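You operate a simulated robot arm through the tools that you are given. There is no shell and no other tool. Be economical: measure what you need, move in short steps, check, and stop when the job is done.

The job below is to be done with a simulated robot arm. You get a single attempt, and the scene is never put back.

TASK
Take the brass nipple from the top of the white bench and leave it on top of the small box there.
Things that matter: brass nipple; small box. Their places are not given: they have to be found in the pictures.

Only the result counts: the job must be done as asked and must still hold three seconds after the hand-in. Knocking over, shifting, dropping, spilling or breaking anything else fails it.

THE ROBOT
A 7-joint arm with a two-finger parallel gripper, fixed in place. Base frame: the origin is at the foot of the arm, x ahead of it, y to its left, z up; the work surface is at about z = 0.85. Lengths are in m, angles in rad, forces in N, time in s.
With the tool pointing down near the work surface it reaches from about 0.24 to 0.68 m from the base axis. Its first joint turns from -1.152 to 1.152 rad. Payload 2.4 kg.
The TCP is the grasp point between the finger pads, 0.03 m short of the fingertips. In the tool frame z runs along the fingers and y along their closing line. The gripper opens to 0.094 m. The fingers are 0.028 m wide and 0.01 m thick; the gripper's body (0.05 by 0.096 m) begins 0.055 m behind the TCP.
Orientation is that of the tool frame in the base frame, as [roll, pitch, yaw] about the fixed x, y, z axes, in that order (R = Rz(yaw) Ry(pitch) Rx(roll)). With the fingers straight down and closing along the base's y, the tool's x points along the base's -x, its y along +y and its z along -z.

THE INTERFACE
- The arm moves only by the tool jog_arm. Its argument "motion" is a list of rows, each an object of numbers (a shift or turn left out is 0, a gripper value left out holds the last): "dx", "dy", "dz": the shift along the tool's x, y, z in units of 50 mm (1.0 is 50 mm); "spin": the turn about the tool's z in units of 8 degrees (1.0 is 8 degrees); "claw": the opening in per cent of the stroke, from 0 (shut) to 100 (fully open). In form: [{"dx": .., "dy": .., "dz": .., "spin": .., "claw": ..}, ...]. A call has 1 to 8 rows; each row shifts and turns the commanded pose from where the row before left it, along the tool's axes as they then stand. A call with a number of a shift or a turn outside -1 to 1 is refused whole. A row lasts 0.2 s, in which the tool goes at most 0.05 m and 0.15 rad; a call with a longer step from one row to the next is refused whole, and so is a gripper value outside its range. Where a pose cannot be reached the arm comes as near as it can. A force on the tool above 40 N (or 10 N above the force at the start of the call, whichever is more), or a blocked arm, ends the call early, and 0.2 s more pass. The fingers move at their own pace (about 0.153 m/s each) and stop on an object; they squeeze with about 39 N. The grip force told is the motor's: it shows also when the fingers shut on nothing. Time passes only in rows, and 0.2 s behind the last, so rows that do not move let the fingers close. The reply holds the time, the measured pose of the TCP, the force on the tool along the base axes, the opening and the grip force, in the units named above and with some noise.
- Cameras (640 x 400 px; columns grow to the right, rows downward): "scene" is fixed at [0.0114, 0.4659, 1.4632]; the picture's right is [-0.91, -0.40, 0.00], its down [-0.23, 0.52, -0.82] and it looks along [0.33, -0.75, -0.57] (base axes); focal length 313 px, centre (320, 200). "wrist" rides on the gripper at [-0.037, 0, -0.058] in the tool frame; the picture's right is [0.00, -1.00, 0.00], its down [0.97, 0.00, -0.24] and it looks along [0.24, 0.00, 0.97] (tool axes); focal length 218 px, centre (320, 200).
- get_image(camera): a new picture of that camera. The clock stands still meanwhile.
- measure_at(camera, pixels): for up to 12 pixels [column, row] of the newest picture of that camera ("zoom" is the newest enlarged one), the place [x, y, z] in the base frame of the surface seen there, good to about 0.003 m, but the place of the scene camera against the robot may be out by one fixed shift of up to 0.025 m in any direction. The clock stands still meanwhile.
- inspect(camera, box): a new picture of the part [left, top, right, bottom] of that camera's present view, enlarged. The clock stands still meanwhile.
- close_job(): hands the job in; it is judged then, once.

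Work in short steps. Measure before you move; look again where a grasp or a placing could have gone wrong, and mend it. You have 60 turns and 26 pictures in all, those below and enlarged ones among them. Open the gripper and draw the arm clear of the work before you hand the job in, unless the task says otherwise; then end with one line.

The tools are called by a JSON object that holds its "api" and its "payload". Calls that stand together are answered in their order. jog_arm: Moves the arm, as the interface text tells. Its arguments: {"type":"object","properties":{"motion":{"type":"array","items":{"type":"object","properties":{"dx":{"type":"number"},"dy":{"type":"number"},"dz":{"type":"number"},"spin":{"type":"number"},"claw":{"type":"number"}}}}},"required":["motion"]} The other tools are called the same way: get_image (camera) takes a picture; measure_at (camera, pixels) gives the place of the surface under pixels of a picture; inspect (camera, box) takes an enlarged picture of a part of a camera's view; close_job () hands the job in.

At the start:

```text
time_s: 0.0
tcp_pos: [0.3185, -0.0855, 1.1291]
orientation: [3.14, 0.0, -3.141]
wrist_force: [0.0, 0.2, 0.0]
finger_gap: 0.0941
gripper_force: 0.1
```

scene: 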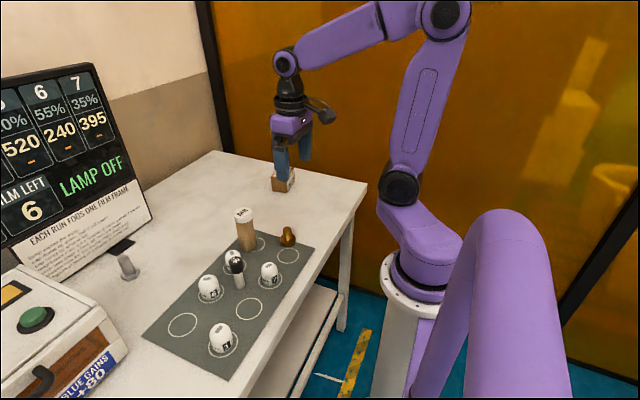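
wrist: 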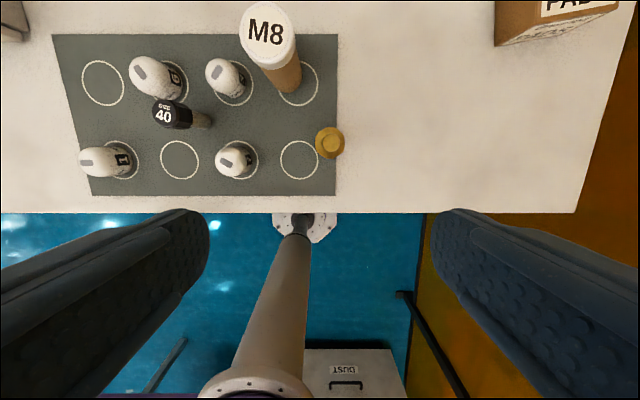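

The brass nipple shows at scene (288,236) / wrist (329,143), and the small box at scene (283,181) / wrist (550,20). I'll enlarge both.

{"api": "inspect", "payload": {"camera": "scene", "box": [220, 150, 340, 260]}}

{"api": "inspect", "payload": {"camera": "wrist", "box": [220, 0, 640, 210]}}

{"api": "measure_at", "payload": {"camera": "wrist", "pixels": [[329, 137], [329, 150], [318, 143], [341, 143], [329, 129], [350, 170], [560, 25], [500, 10], [500, 43], [610, 10], [298, 60], [235, 160]]}}

```text
3.64 times, centred on (280, 205) of scene
```

zoom: 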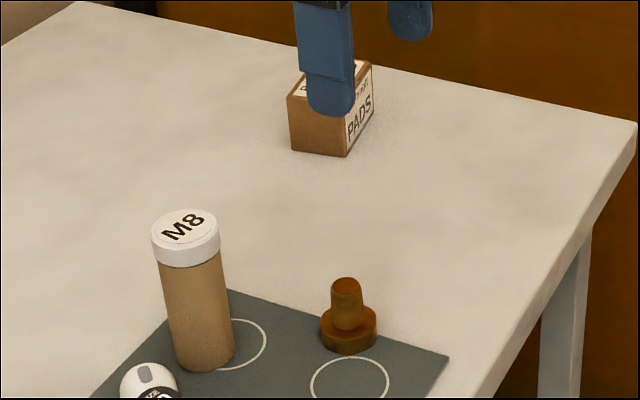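

```text
1.52 times, centred on (430, 105) of wrist
```

zoom: 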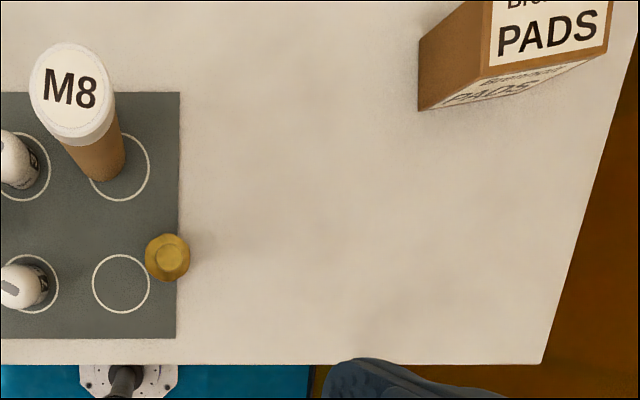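

```text
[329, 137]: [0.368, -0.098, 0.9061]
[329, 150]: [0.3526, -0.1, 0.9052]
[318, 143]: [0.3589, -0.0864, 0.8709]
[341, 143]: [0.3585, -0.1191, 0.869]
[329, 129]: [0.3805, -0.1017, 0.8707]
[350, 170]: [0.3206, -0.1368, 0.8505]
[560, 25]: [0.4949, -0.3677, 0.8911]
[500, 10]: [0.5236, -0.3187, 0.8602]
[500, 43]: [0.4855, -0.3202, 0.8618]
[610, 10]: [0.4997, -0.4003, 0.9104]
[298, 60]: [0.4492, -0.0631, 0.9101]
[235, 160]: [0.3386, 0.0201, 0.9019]
```

The nipple has a flange (top z≈0.87) and a stem (top z≈0.906) centred near (0.361,-0.101). I move above it to about z=1.0 and check.

{"api": "jog_arm", "payload": {"motion": [{"dx": -0.85, "dy": -0.31}, {"dz": 0.9}, {"dz": 0.9}, {"dz": 0.7}, {"claw": 70}]}}

{"api": "get_image", "payload": {"camera": "wrist"}}

```text
time_s: 1.2
tcp_pos: [0.3616, -0.1016, 1.003]
orientation: [-3.141, -0.001, -3.141]
wrist_force: [0.8, 0.1, 0.5]
finger_gap: 0.0656
gripper_force: 0.0
```

```text
21 pictures are left
```

wrist: 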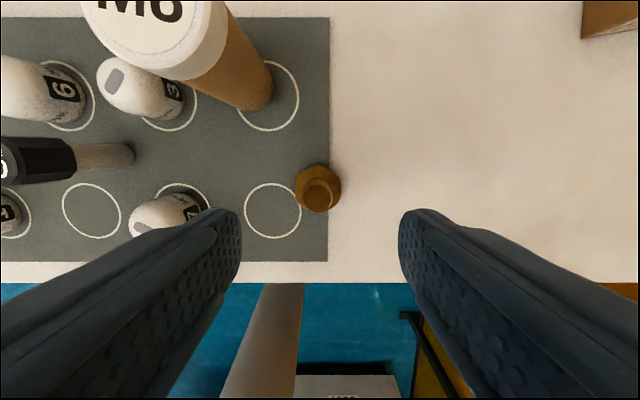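

The nipple is at (318,188), between the fingers; I measure its stem, its flange and the M8 top.

{"api": "measure_at", "payload": {"camera": "wrist", "pixels": [[319, 192], [309, 196], [331, 196], [319, 182], [319, 203], [298, 186], [340, 186], [319, 168], [190, 60], [240, 70]]}}

```text
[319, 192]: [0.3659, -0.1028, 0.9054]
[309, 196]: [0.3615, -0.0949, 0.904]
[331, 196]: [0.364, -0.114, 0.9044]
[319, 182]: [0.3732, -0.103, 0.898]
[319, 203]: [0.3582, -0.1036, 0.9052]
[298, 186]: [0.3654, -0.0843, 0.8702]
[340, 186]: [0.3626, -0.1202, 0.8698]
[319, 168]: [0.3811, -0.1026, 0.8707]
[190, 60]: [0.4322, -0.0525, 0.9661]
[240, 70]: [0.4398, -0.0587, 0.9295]
```

Stem centre is about (0.363,-0.103), top 0.905, flange top 0.870. I descend to TCP z≈0.907 so the tips stay above the flange, then look before closing.

{"api": "jog_arm", "payload": {"motion": [{"dx": -0.03, "dy": -0.03, "dz": 0.7}, {"dz": 0.7}, {"dz": 0.5}, {}]}}

{"api": "get_image", "payload": {"camera": "wrist"}}

```text
time_s: 2.2
tcp_pos: [0.3633, -0.1019, 0.9079]
orientation: [-3.142, 0.001, -3.141]
wrist_force: [0.4, 0.3, -0.4]
finger_gap: 0.0655
gripper_force: 0.1
```

```text
20 pictures are left
```

wrist: 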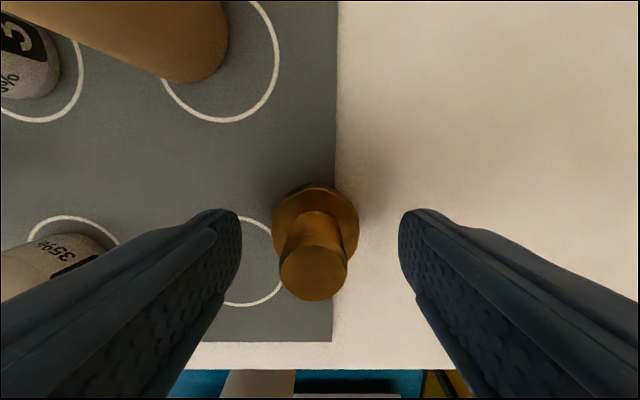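

The stem (313,275) sits nearly centred, and the TCP projects to row 274. I nudge 2 mm to +y and close.

{"api": "jog_arm", "payload": {"motion": [{"dy": 0.04}, {"claw": 0}, {}, {}]}}

```text
time_s: 3.2
tcp_pos: [0.3628, -0.1, 0.9093]
orientation: [3.14, 0.001, 3.141]
wrist_force: [-0.4, 0.5, 0.1]
finger_gap: 0.0218
gripper_force: 38.9
```

Gripped at 0.0218 m. I lift straight up, then move toward the box.

{"api": "jog_arm", "payload": {"motion": [{"dz": -0.4}, {"dz": -0.8}, {"dz": -0.9}, {"dz": -0.9}, {"dy": -0.9}, {"dy": -0.9}, {"dy": -0.9}, {"dy": -0.9}]}}

{"api": "jog_arm", "payload": {"motion": [{"dy": -0.8, "dx": -0.4}, {}]}}

{"api": "get_image", "payload": {"camera": "wrist"}}

{"api": "get_image", "payload": {"camera": "scene"}}

```text
time_s: 5.0
tcp_pos: [0.3627, -0.2809, 1.06]
orientation: [-3.141, 0.0, 3.142]
wrist_force: [-0.3, -0.2, -0.1]
finger_gap: 0.0
gripper_force: 32.8
```

```text
time_s: 5.6
tcp_pos: [0.3844, -0.3211, 1.0598]
orientation: [-3.14, 0.001, -3.141]
wrist_force: [0.3, 0.4, -0.1]
finger_gap: 0.0001
gripper_force: 33.1
```

```text
19 pictures are left
```

wrist: 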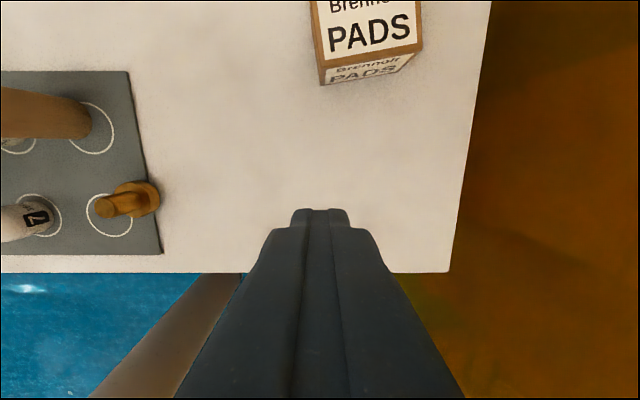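

```text
18 pictures are left
```

scene: 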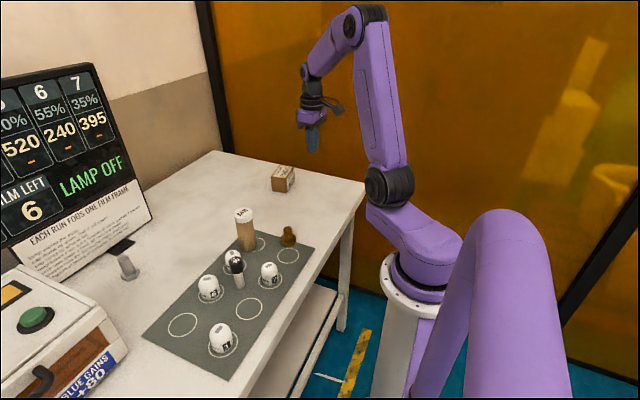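

The fingers shut on nothing: the nipple slipped off and still stands at scene (288,236). I look at it closely, and measure the box while it is in view.

{"api": "measure_at", "payload": {"camera": "wrist", "pixels": [[318, 20], [322, 62], [415, 42], [370, 45], [325, 84], [385, 74], [400, 10], [370, 20], [110, 205], [100, 208], [140, 190], [155, 195]]}}

{"api": "inspect", "payload": {"camera": "scene", "box": [258, 216, 318, 256]}}

{"api": "inspect", "payload": {"camera": "wrist", "box": [70, 160, 190, 250]}}

```text
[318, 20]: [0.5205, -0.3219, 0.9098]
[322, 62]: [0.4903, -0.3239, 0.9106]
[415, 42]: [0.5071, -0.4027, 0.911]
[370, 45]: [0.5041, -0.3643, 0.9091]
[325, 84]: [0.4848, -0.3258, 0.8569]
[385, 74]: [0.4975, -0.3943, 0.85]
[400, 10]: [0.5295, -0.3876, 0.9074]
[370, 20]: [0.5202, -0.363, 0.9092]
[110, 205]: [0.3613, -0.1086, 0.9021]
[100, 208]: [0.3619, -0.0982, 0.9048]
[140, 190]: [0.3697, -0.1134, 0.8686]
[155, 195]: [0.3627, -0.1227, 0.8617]
```

```text
10.00 times, centred on (288, 236) of scene
```

zoom: 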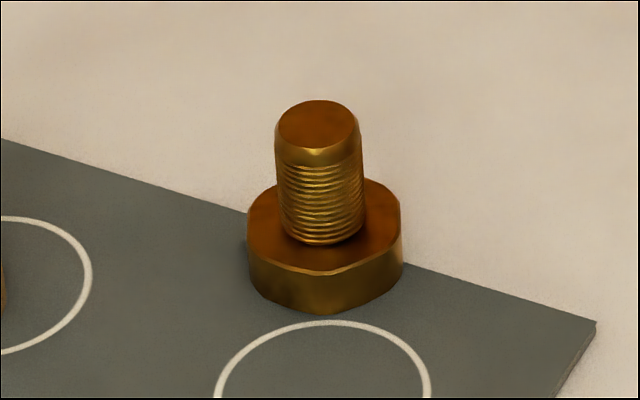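

```text
4.44 times, centred on (130, 205) of wrist
```

zoom: 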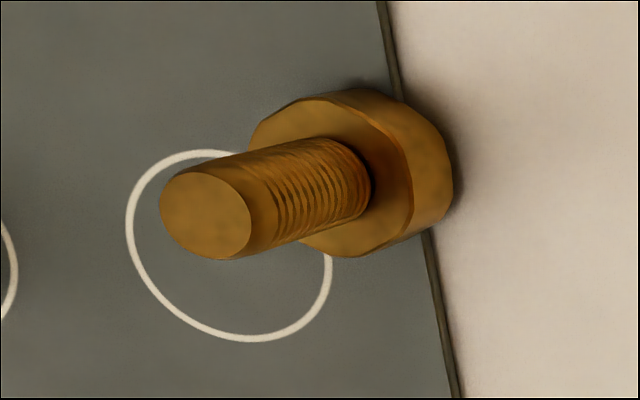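

The nipple stands, with a tapered, threaded stem that slips in the grip, so I'll take the flange, which seems to have flats. I go back with the camera straight above it to see their direction.

{"api": "jog_arm", "payload": {"motion": [{"dy": 0.9, "dx": 0.3, "claw": 80}, {"dy": 0.9, "dx": 0.3}, {"dy": 0.9, "dx": 0.3}, {"dy": 0.9, "dx": 0.28}, {"dy": 0.78}, {"dz": 0.9}, {}]}}

{"api": "inspect", "payload": {"camera": "wrist", "box": [260, 100, 380, 190]}}

```text
time_s: 7.2
tcp_pos: [0.3237, -0.1013, 1.0137]
orientation: [-3.141, 0.001, 3.141]
wrist_force: [-0.4, -0.3, 0.0]
finger_gap: 0.0751
gripper_force: 0.0
```

```text
4.44 times, centred on (320, 145) of wrist
```

zoom: 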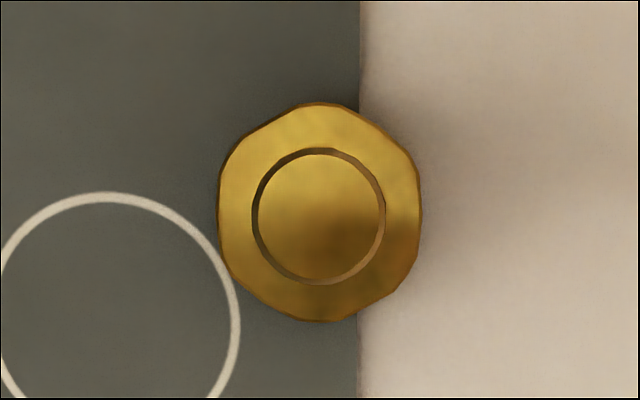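

It's a rounded hex flange, with flats nearly facing ±y (tilted about 3° in the picture). I measure its edges.

{"api": "measure_at", "payload": {"camera": "zoom", "pixels": [[232, 213], [408, 213], [320, 115], [322, 310], [318, 217], [270, 217], [368, 217], [318, 170], [318, 265]]}}

```text
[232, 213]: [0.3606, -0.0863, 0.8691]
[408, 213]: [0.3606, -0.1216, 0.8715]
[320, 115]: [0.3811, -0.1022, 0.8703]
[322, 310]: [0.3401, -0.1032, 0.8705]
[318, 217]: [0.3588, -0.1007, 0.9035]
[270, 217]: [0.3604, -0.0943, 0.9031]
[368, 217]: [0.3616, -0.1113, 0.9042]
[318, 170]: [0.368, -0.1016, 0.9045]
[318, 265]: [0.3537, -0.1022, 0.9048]
```

Flange centre is (0.3607,-0.103), about 0.040 m across the flats. I descend around it with the tips near z≈0.855 (TCP 0.886), with a slight spin, and close.

{"api": "jog_arm", "payload": {"motion": [{"dx": -0.74, "dy": -0.03, "spin": -0.35}, {"dz": 0.8}, {"dz": 0.8}, {"dz": 0.6}, {"dz": 0.34}, {}]}}

{"api": "get_image", "payload": {"camera": "wrist"}}

```text
time_s: 8.6
tcp_pos: [0.3606, -0.103, 0.8874]
orientation: [3.141, 0.001, -3.092]
wrist_force: [-0.9, -0.2, -0.3]
finger_gap: 0.0753
gripper_force: 0.1
```

```text
14 pictures are left
```

wrist: 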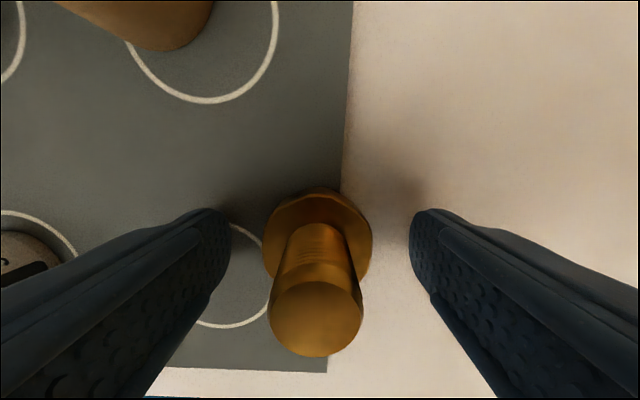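

The flange is centred between the fingertips. I close and make a small test lift.

{"api": "jog_arm", "payload": {"motion": [{"claw": 0}, {}, {}, {"dz": -0.2}, {"dz": -0.2}, {}]}}

{"api": "get_image", "payload": {"camera": "wrist"}}

```text
time_s: 10.0
tcp_pos: [0.3586, -0.1036, 0.9064]
orientation: [-3.141, 0.0, -3.093]
wrist_force: [-0.6, 0.5, -0.9]
finger_gap: 0.0424
gripper_force: 38.9
```

```text
13 pictures are left
```

wrist: 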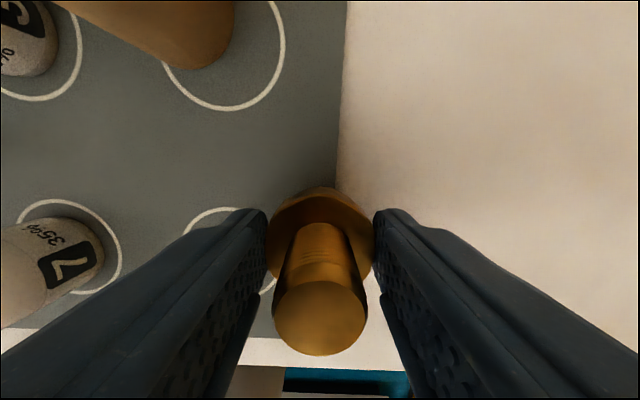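

It's held: same size in view after the lift, gap 0.042. I lift on and check the gap.

{"api": "jog_arm", "payload": {"motion": [{"dz": -0.4}, {"dz": -0.6}, {"dz": -0.6}, {"dz": -0.6}, {"dz": -0.6}, {"spin": 0.35}, {}]}}

{"api": "get_image", "payload": {"camera": "wrist"}}

```text
time_s: 11.6
tcp_pos: [0.362, -0.1051, 1.0472]
orientation: [3.141, 0.0, -3.141]
wrist_force: [0.5, 0.7, -0.6]
finger_gap: 0.0423
gripper_force: 38.9
```

```text
12 pictures are left
```

wrist: 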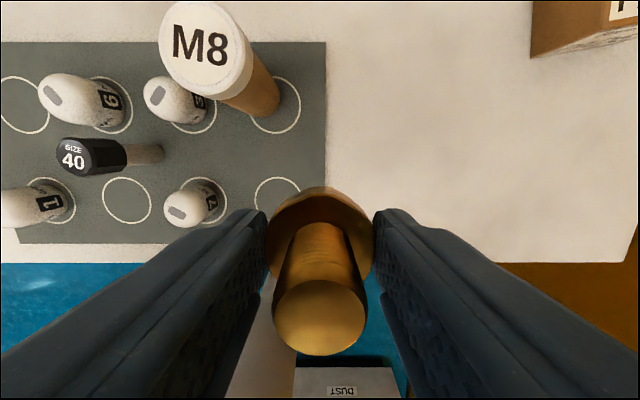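

Secure. I move to near (0.43,-0.35) at this height to see the whole box top.

{"api": "jog_arm", "payload": {"motion": [{"dy": -0.7, "dx": -0.2}, {"dy": -0.7, "dx": -0.2}, {"dy": -0.7, "dx": -0.2}, {"dy": -0.7, "dx": -0.2}, {"dy": -0.7, "dx": -0.2}, {"dy": -0.7, "dx": -0.2}, {"dy": -0.7, "dx": -0.2}, {}]}}

{"api": "get_image", "payload": {"camera": "wrist"}}

```text
time_s: 13.4
tcp_pos: [0.4312, -0.3506, 1.0462]
orientation: [-3.141, 0.001, 3.141]
wrist_force: [0.3, 0.1, -1.9]
finger_gap: 0.0423
gripper_force: 39.4
```

```text
11 pictures are left
```

wrist: 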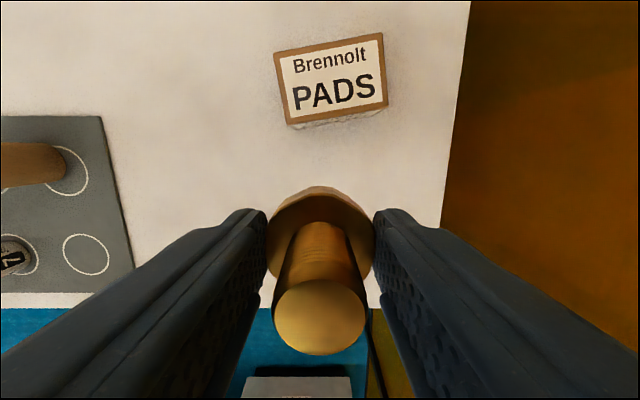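

The box top is fully visible: corners at (274,53), (381,34), (388,104), (287,125). I measure just inside them.

{"api": "measure_at", "payload": {"camera": "wrist", "pixels": [[277, 56], [378, 37], [385, 102], [290, 122], [331, 78], [331, 90], [331, 60]]}}

```text
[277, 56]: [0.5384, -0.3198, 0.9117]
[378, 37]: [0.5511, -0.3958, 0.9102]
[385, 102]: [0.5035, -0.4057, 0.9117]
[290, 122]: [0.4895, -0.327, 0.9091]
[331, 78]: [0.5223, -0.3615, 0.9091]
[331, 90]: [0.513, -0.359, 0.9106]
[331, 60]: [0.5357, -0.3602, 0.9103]
```

Box top centre is ≈(0.5206,-0.362), z 0.910, about 0.08×0.05 and turned ~10°. I move over it, spin to align, and come down to TCP z≈0.965 (contact is expected near 0.945).

{"api": "jog_arm", "payload": {"motion": [{"dx": -0.6, "dy": -0.08}, {"dx": -0.6, "dy": -0.08}, {"dx": -0.59, "dy": -0.07}, {"spin": -0.6}, {"spin": -0.6}, {"dz": 0.8}, {"dz": 0.8}, {}]}}

{"api": "get_image", "payload": {"camera": "wrist"}}

{"api": "inspect", "payload": {"camera": "scene", "box": [240, 120, 336, 200]}}

```text
time_s: 15.2
tcp_pos: [0.5213, -0.3603, 0.966]
orientation: [3.139, 0.0, -2.973]
wrist_force: [-0.2, -0.3, -0.6]
finger_gap: 0.0426
gripper_force: 39.0
```

```text
10 pictures are left
```

wrist: 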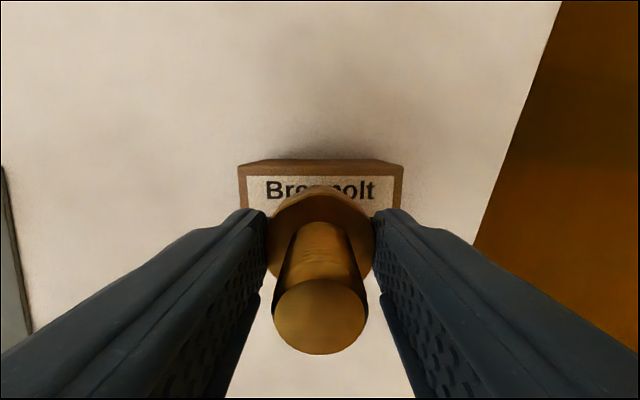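

```text
5.00 times, centred on (288, 160) of scene
```

zoom: 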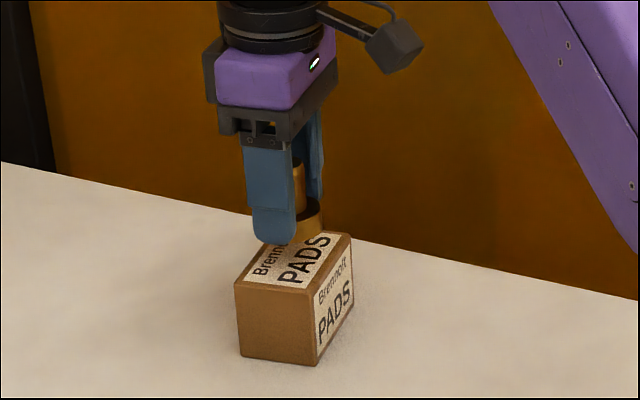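

It's aligned, with box edges at 238/403 about the flange at 320. I check the far edge of the top against the TCP.

{"api": "measure_at", "payload": {"camera": "wrist", "pixels": [[320, 163], [320, 170], [320, 178], [250, 178], [395, 180]]}}

```text
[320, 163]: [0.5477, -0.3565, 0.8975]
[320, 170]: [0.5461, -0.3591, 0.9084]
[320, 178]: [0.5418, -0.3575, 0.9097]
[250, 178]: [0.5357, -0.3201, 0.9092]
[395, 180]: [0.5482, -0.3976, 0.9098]
```

Centred (far edge is 0.025 m ahead of the TCP). I lower gently in small steps to contact.

{"api": "jog_arm", "payload": {"motion": [{"dz": 0.15}, {"dz": 0.15}, {"dz": 0.05}, {}]}}

```text
time_s: 16.2
tcp_pos: [0.5208, -0.3593, 0.9499]
orientation: [-3.141, -0.002, -2.973]
wrist_force: [-0.2, -0.1, -1.9]
finger_gap: 0.0425
gripper_force: 39.4
```

{"api": "jog_arm", "payload": {"motion": [{"dz": 0.03}, {"dz": 0.03}, {}]}}

{"api": "inspect", "payload": {"camera": "scene", "box": [258, 145, 318, 195]}}

```text
time_s: 17.0
tcp_pos: [0.5204, -0.3613, 0.9462]
orientation: [-3.141, 0.0, -2.973]
wrist_force: [-0.2, -0.3, -0.8]
finger_gap: 0.0422
gripper_force: 39.1
```

```text
8.00 times, centred on (288, 170) of scene
```

zoom: 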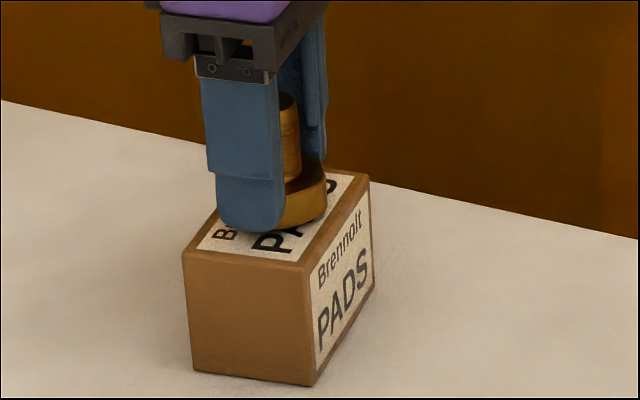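

No contact is felt yet, though it looks near. I lower about 1 mm at a time.

{"api": "jog_arm", "payload": {"motion": [{"dz": 0.025}, {}]}}

{"api": "jog_arm", "payload": {"motion": [{"dz": 0.025}, {}]}}

```text
time_s: 17.6
tcp_pos: [0.521, -0.3605, 0.9453]
orientation: [3.14, 0.001, -2.974]
wrist_force: [-0.2, -0.5, -0.8]
finger_gap: 0.0425
gripper_force: 39.8
```

```text
time_s: 18.2
tcp_pos: [0.5201, -0.3612, 0.943]
orientation: [3.141, 0.0, -2.975]
wrist_force: [0.2, 0.7, -0.8]
finger_gap: 0.0425
gripper_force: 38.4
```

Still no clear upward force; I continue in 1 mm steps.

{"api": "jog_arm", "payload": {"motion": [{"dz": 0.02}, {}]}}

{"api": "inspect", "payload": {"camera": "scene", "box": [270, 155, 306, 185]}}

```text
time_s: 18.8
tcp_pos: [0.5214, -0.3599, 0.9425]
orientation: [-3.141, 0.0, -2.973]
wrist_force: [-0.8, -0.3, 2.4]
finger_gap: 0.0424
gripper_force: 39.0
```

```text
13.33 times, centred on (288, 170) of scene
```

zoom: 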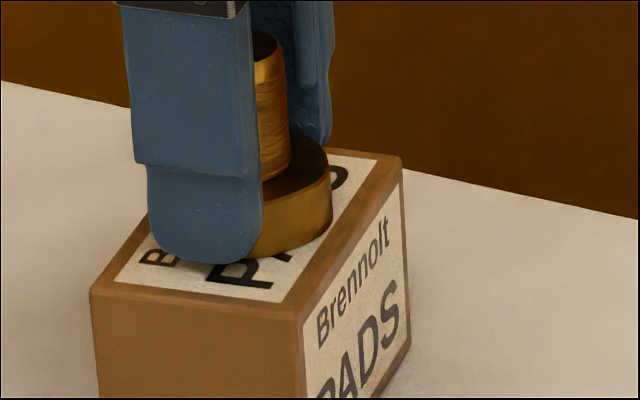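

Contact begins: the force rose to +2.4 N and the flange rests on the top. I open gently and then rise.

{"api": "jog_arm", "payload": {"motion": [{"claw": 55}, {"claw": 75}, {}]}}

{"api": "get_image", "payload": {"camera": "wrist"}}

```text
time_s: 19.6
tcp_pos: [0.5197, -0.3611, 0.9419]
orientation: [3.142, -0.001, -2.974]
wrist_force: [0.3, 0.1, 0.9]
finger_gap: 0.0705
gripper_force: 0.1
```

```text
6 pictures are left
```

wrist: 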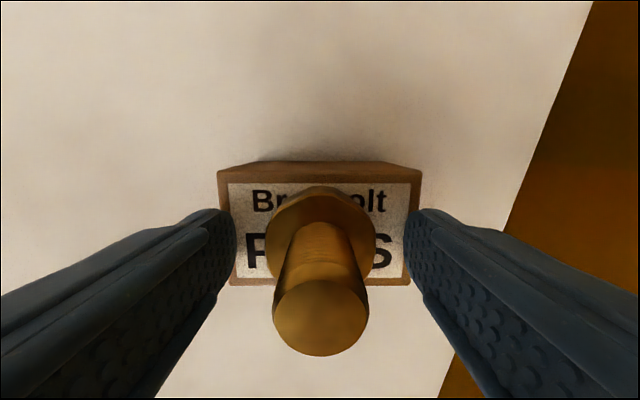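

The nipple stands on the box and the fingers are clear of it. I rise straight up and draw back.

{"api": "jog_arm", "payload": {"motion": [{"dz": -0.4}, {"dz": -0.8}, {"dz": -0.9}, {"dz": -0.9}, {"dx": 0.8}, {"dx": 0.8}, {}]}}

{"api": "get_image", "payload": {"camera": "wrist"}}

{"api": "get_image", "payload": {"camera": "scene"}}

```text
time_s: 21.2
tcp_pos: [0.4403, -0.3732, 1.0935]
orientation: [3.141, 0.001, -2.973]
wrist_force: [0.6, -0.4, -0.1]
finger_gap: 0.0704
gripper_force: 0.1
```

```text
5 pictures are left
```

wrist: 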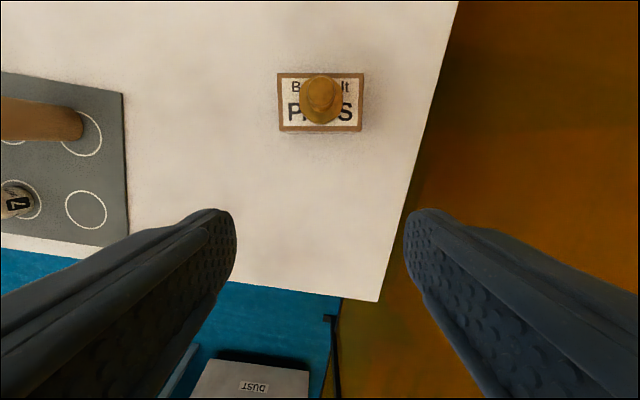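

```text
4 pictures are left
```

scene: 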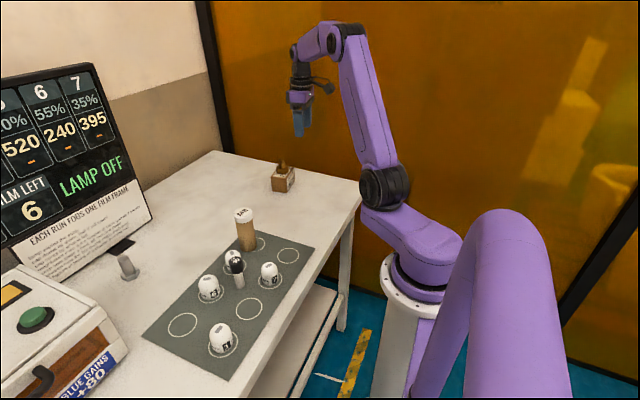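

The nipple stands upright in the middle of the box top (wrist 321,98), nothing else has shifted, and the arm is clear. I hand the job in.

{"api": "close_job", "payload": {}}

```text
The job is handed in.
```

The brass nipple is standing upright on top of the small box, and the job is handed in. My first grip on its stem slipped, so I regripped it by the flange; nothing else on the bench appears to have moved.
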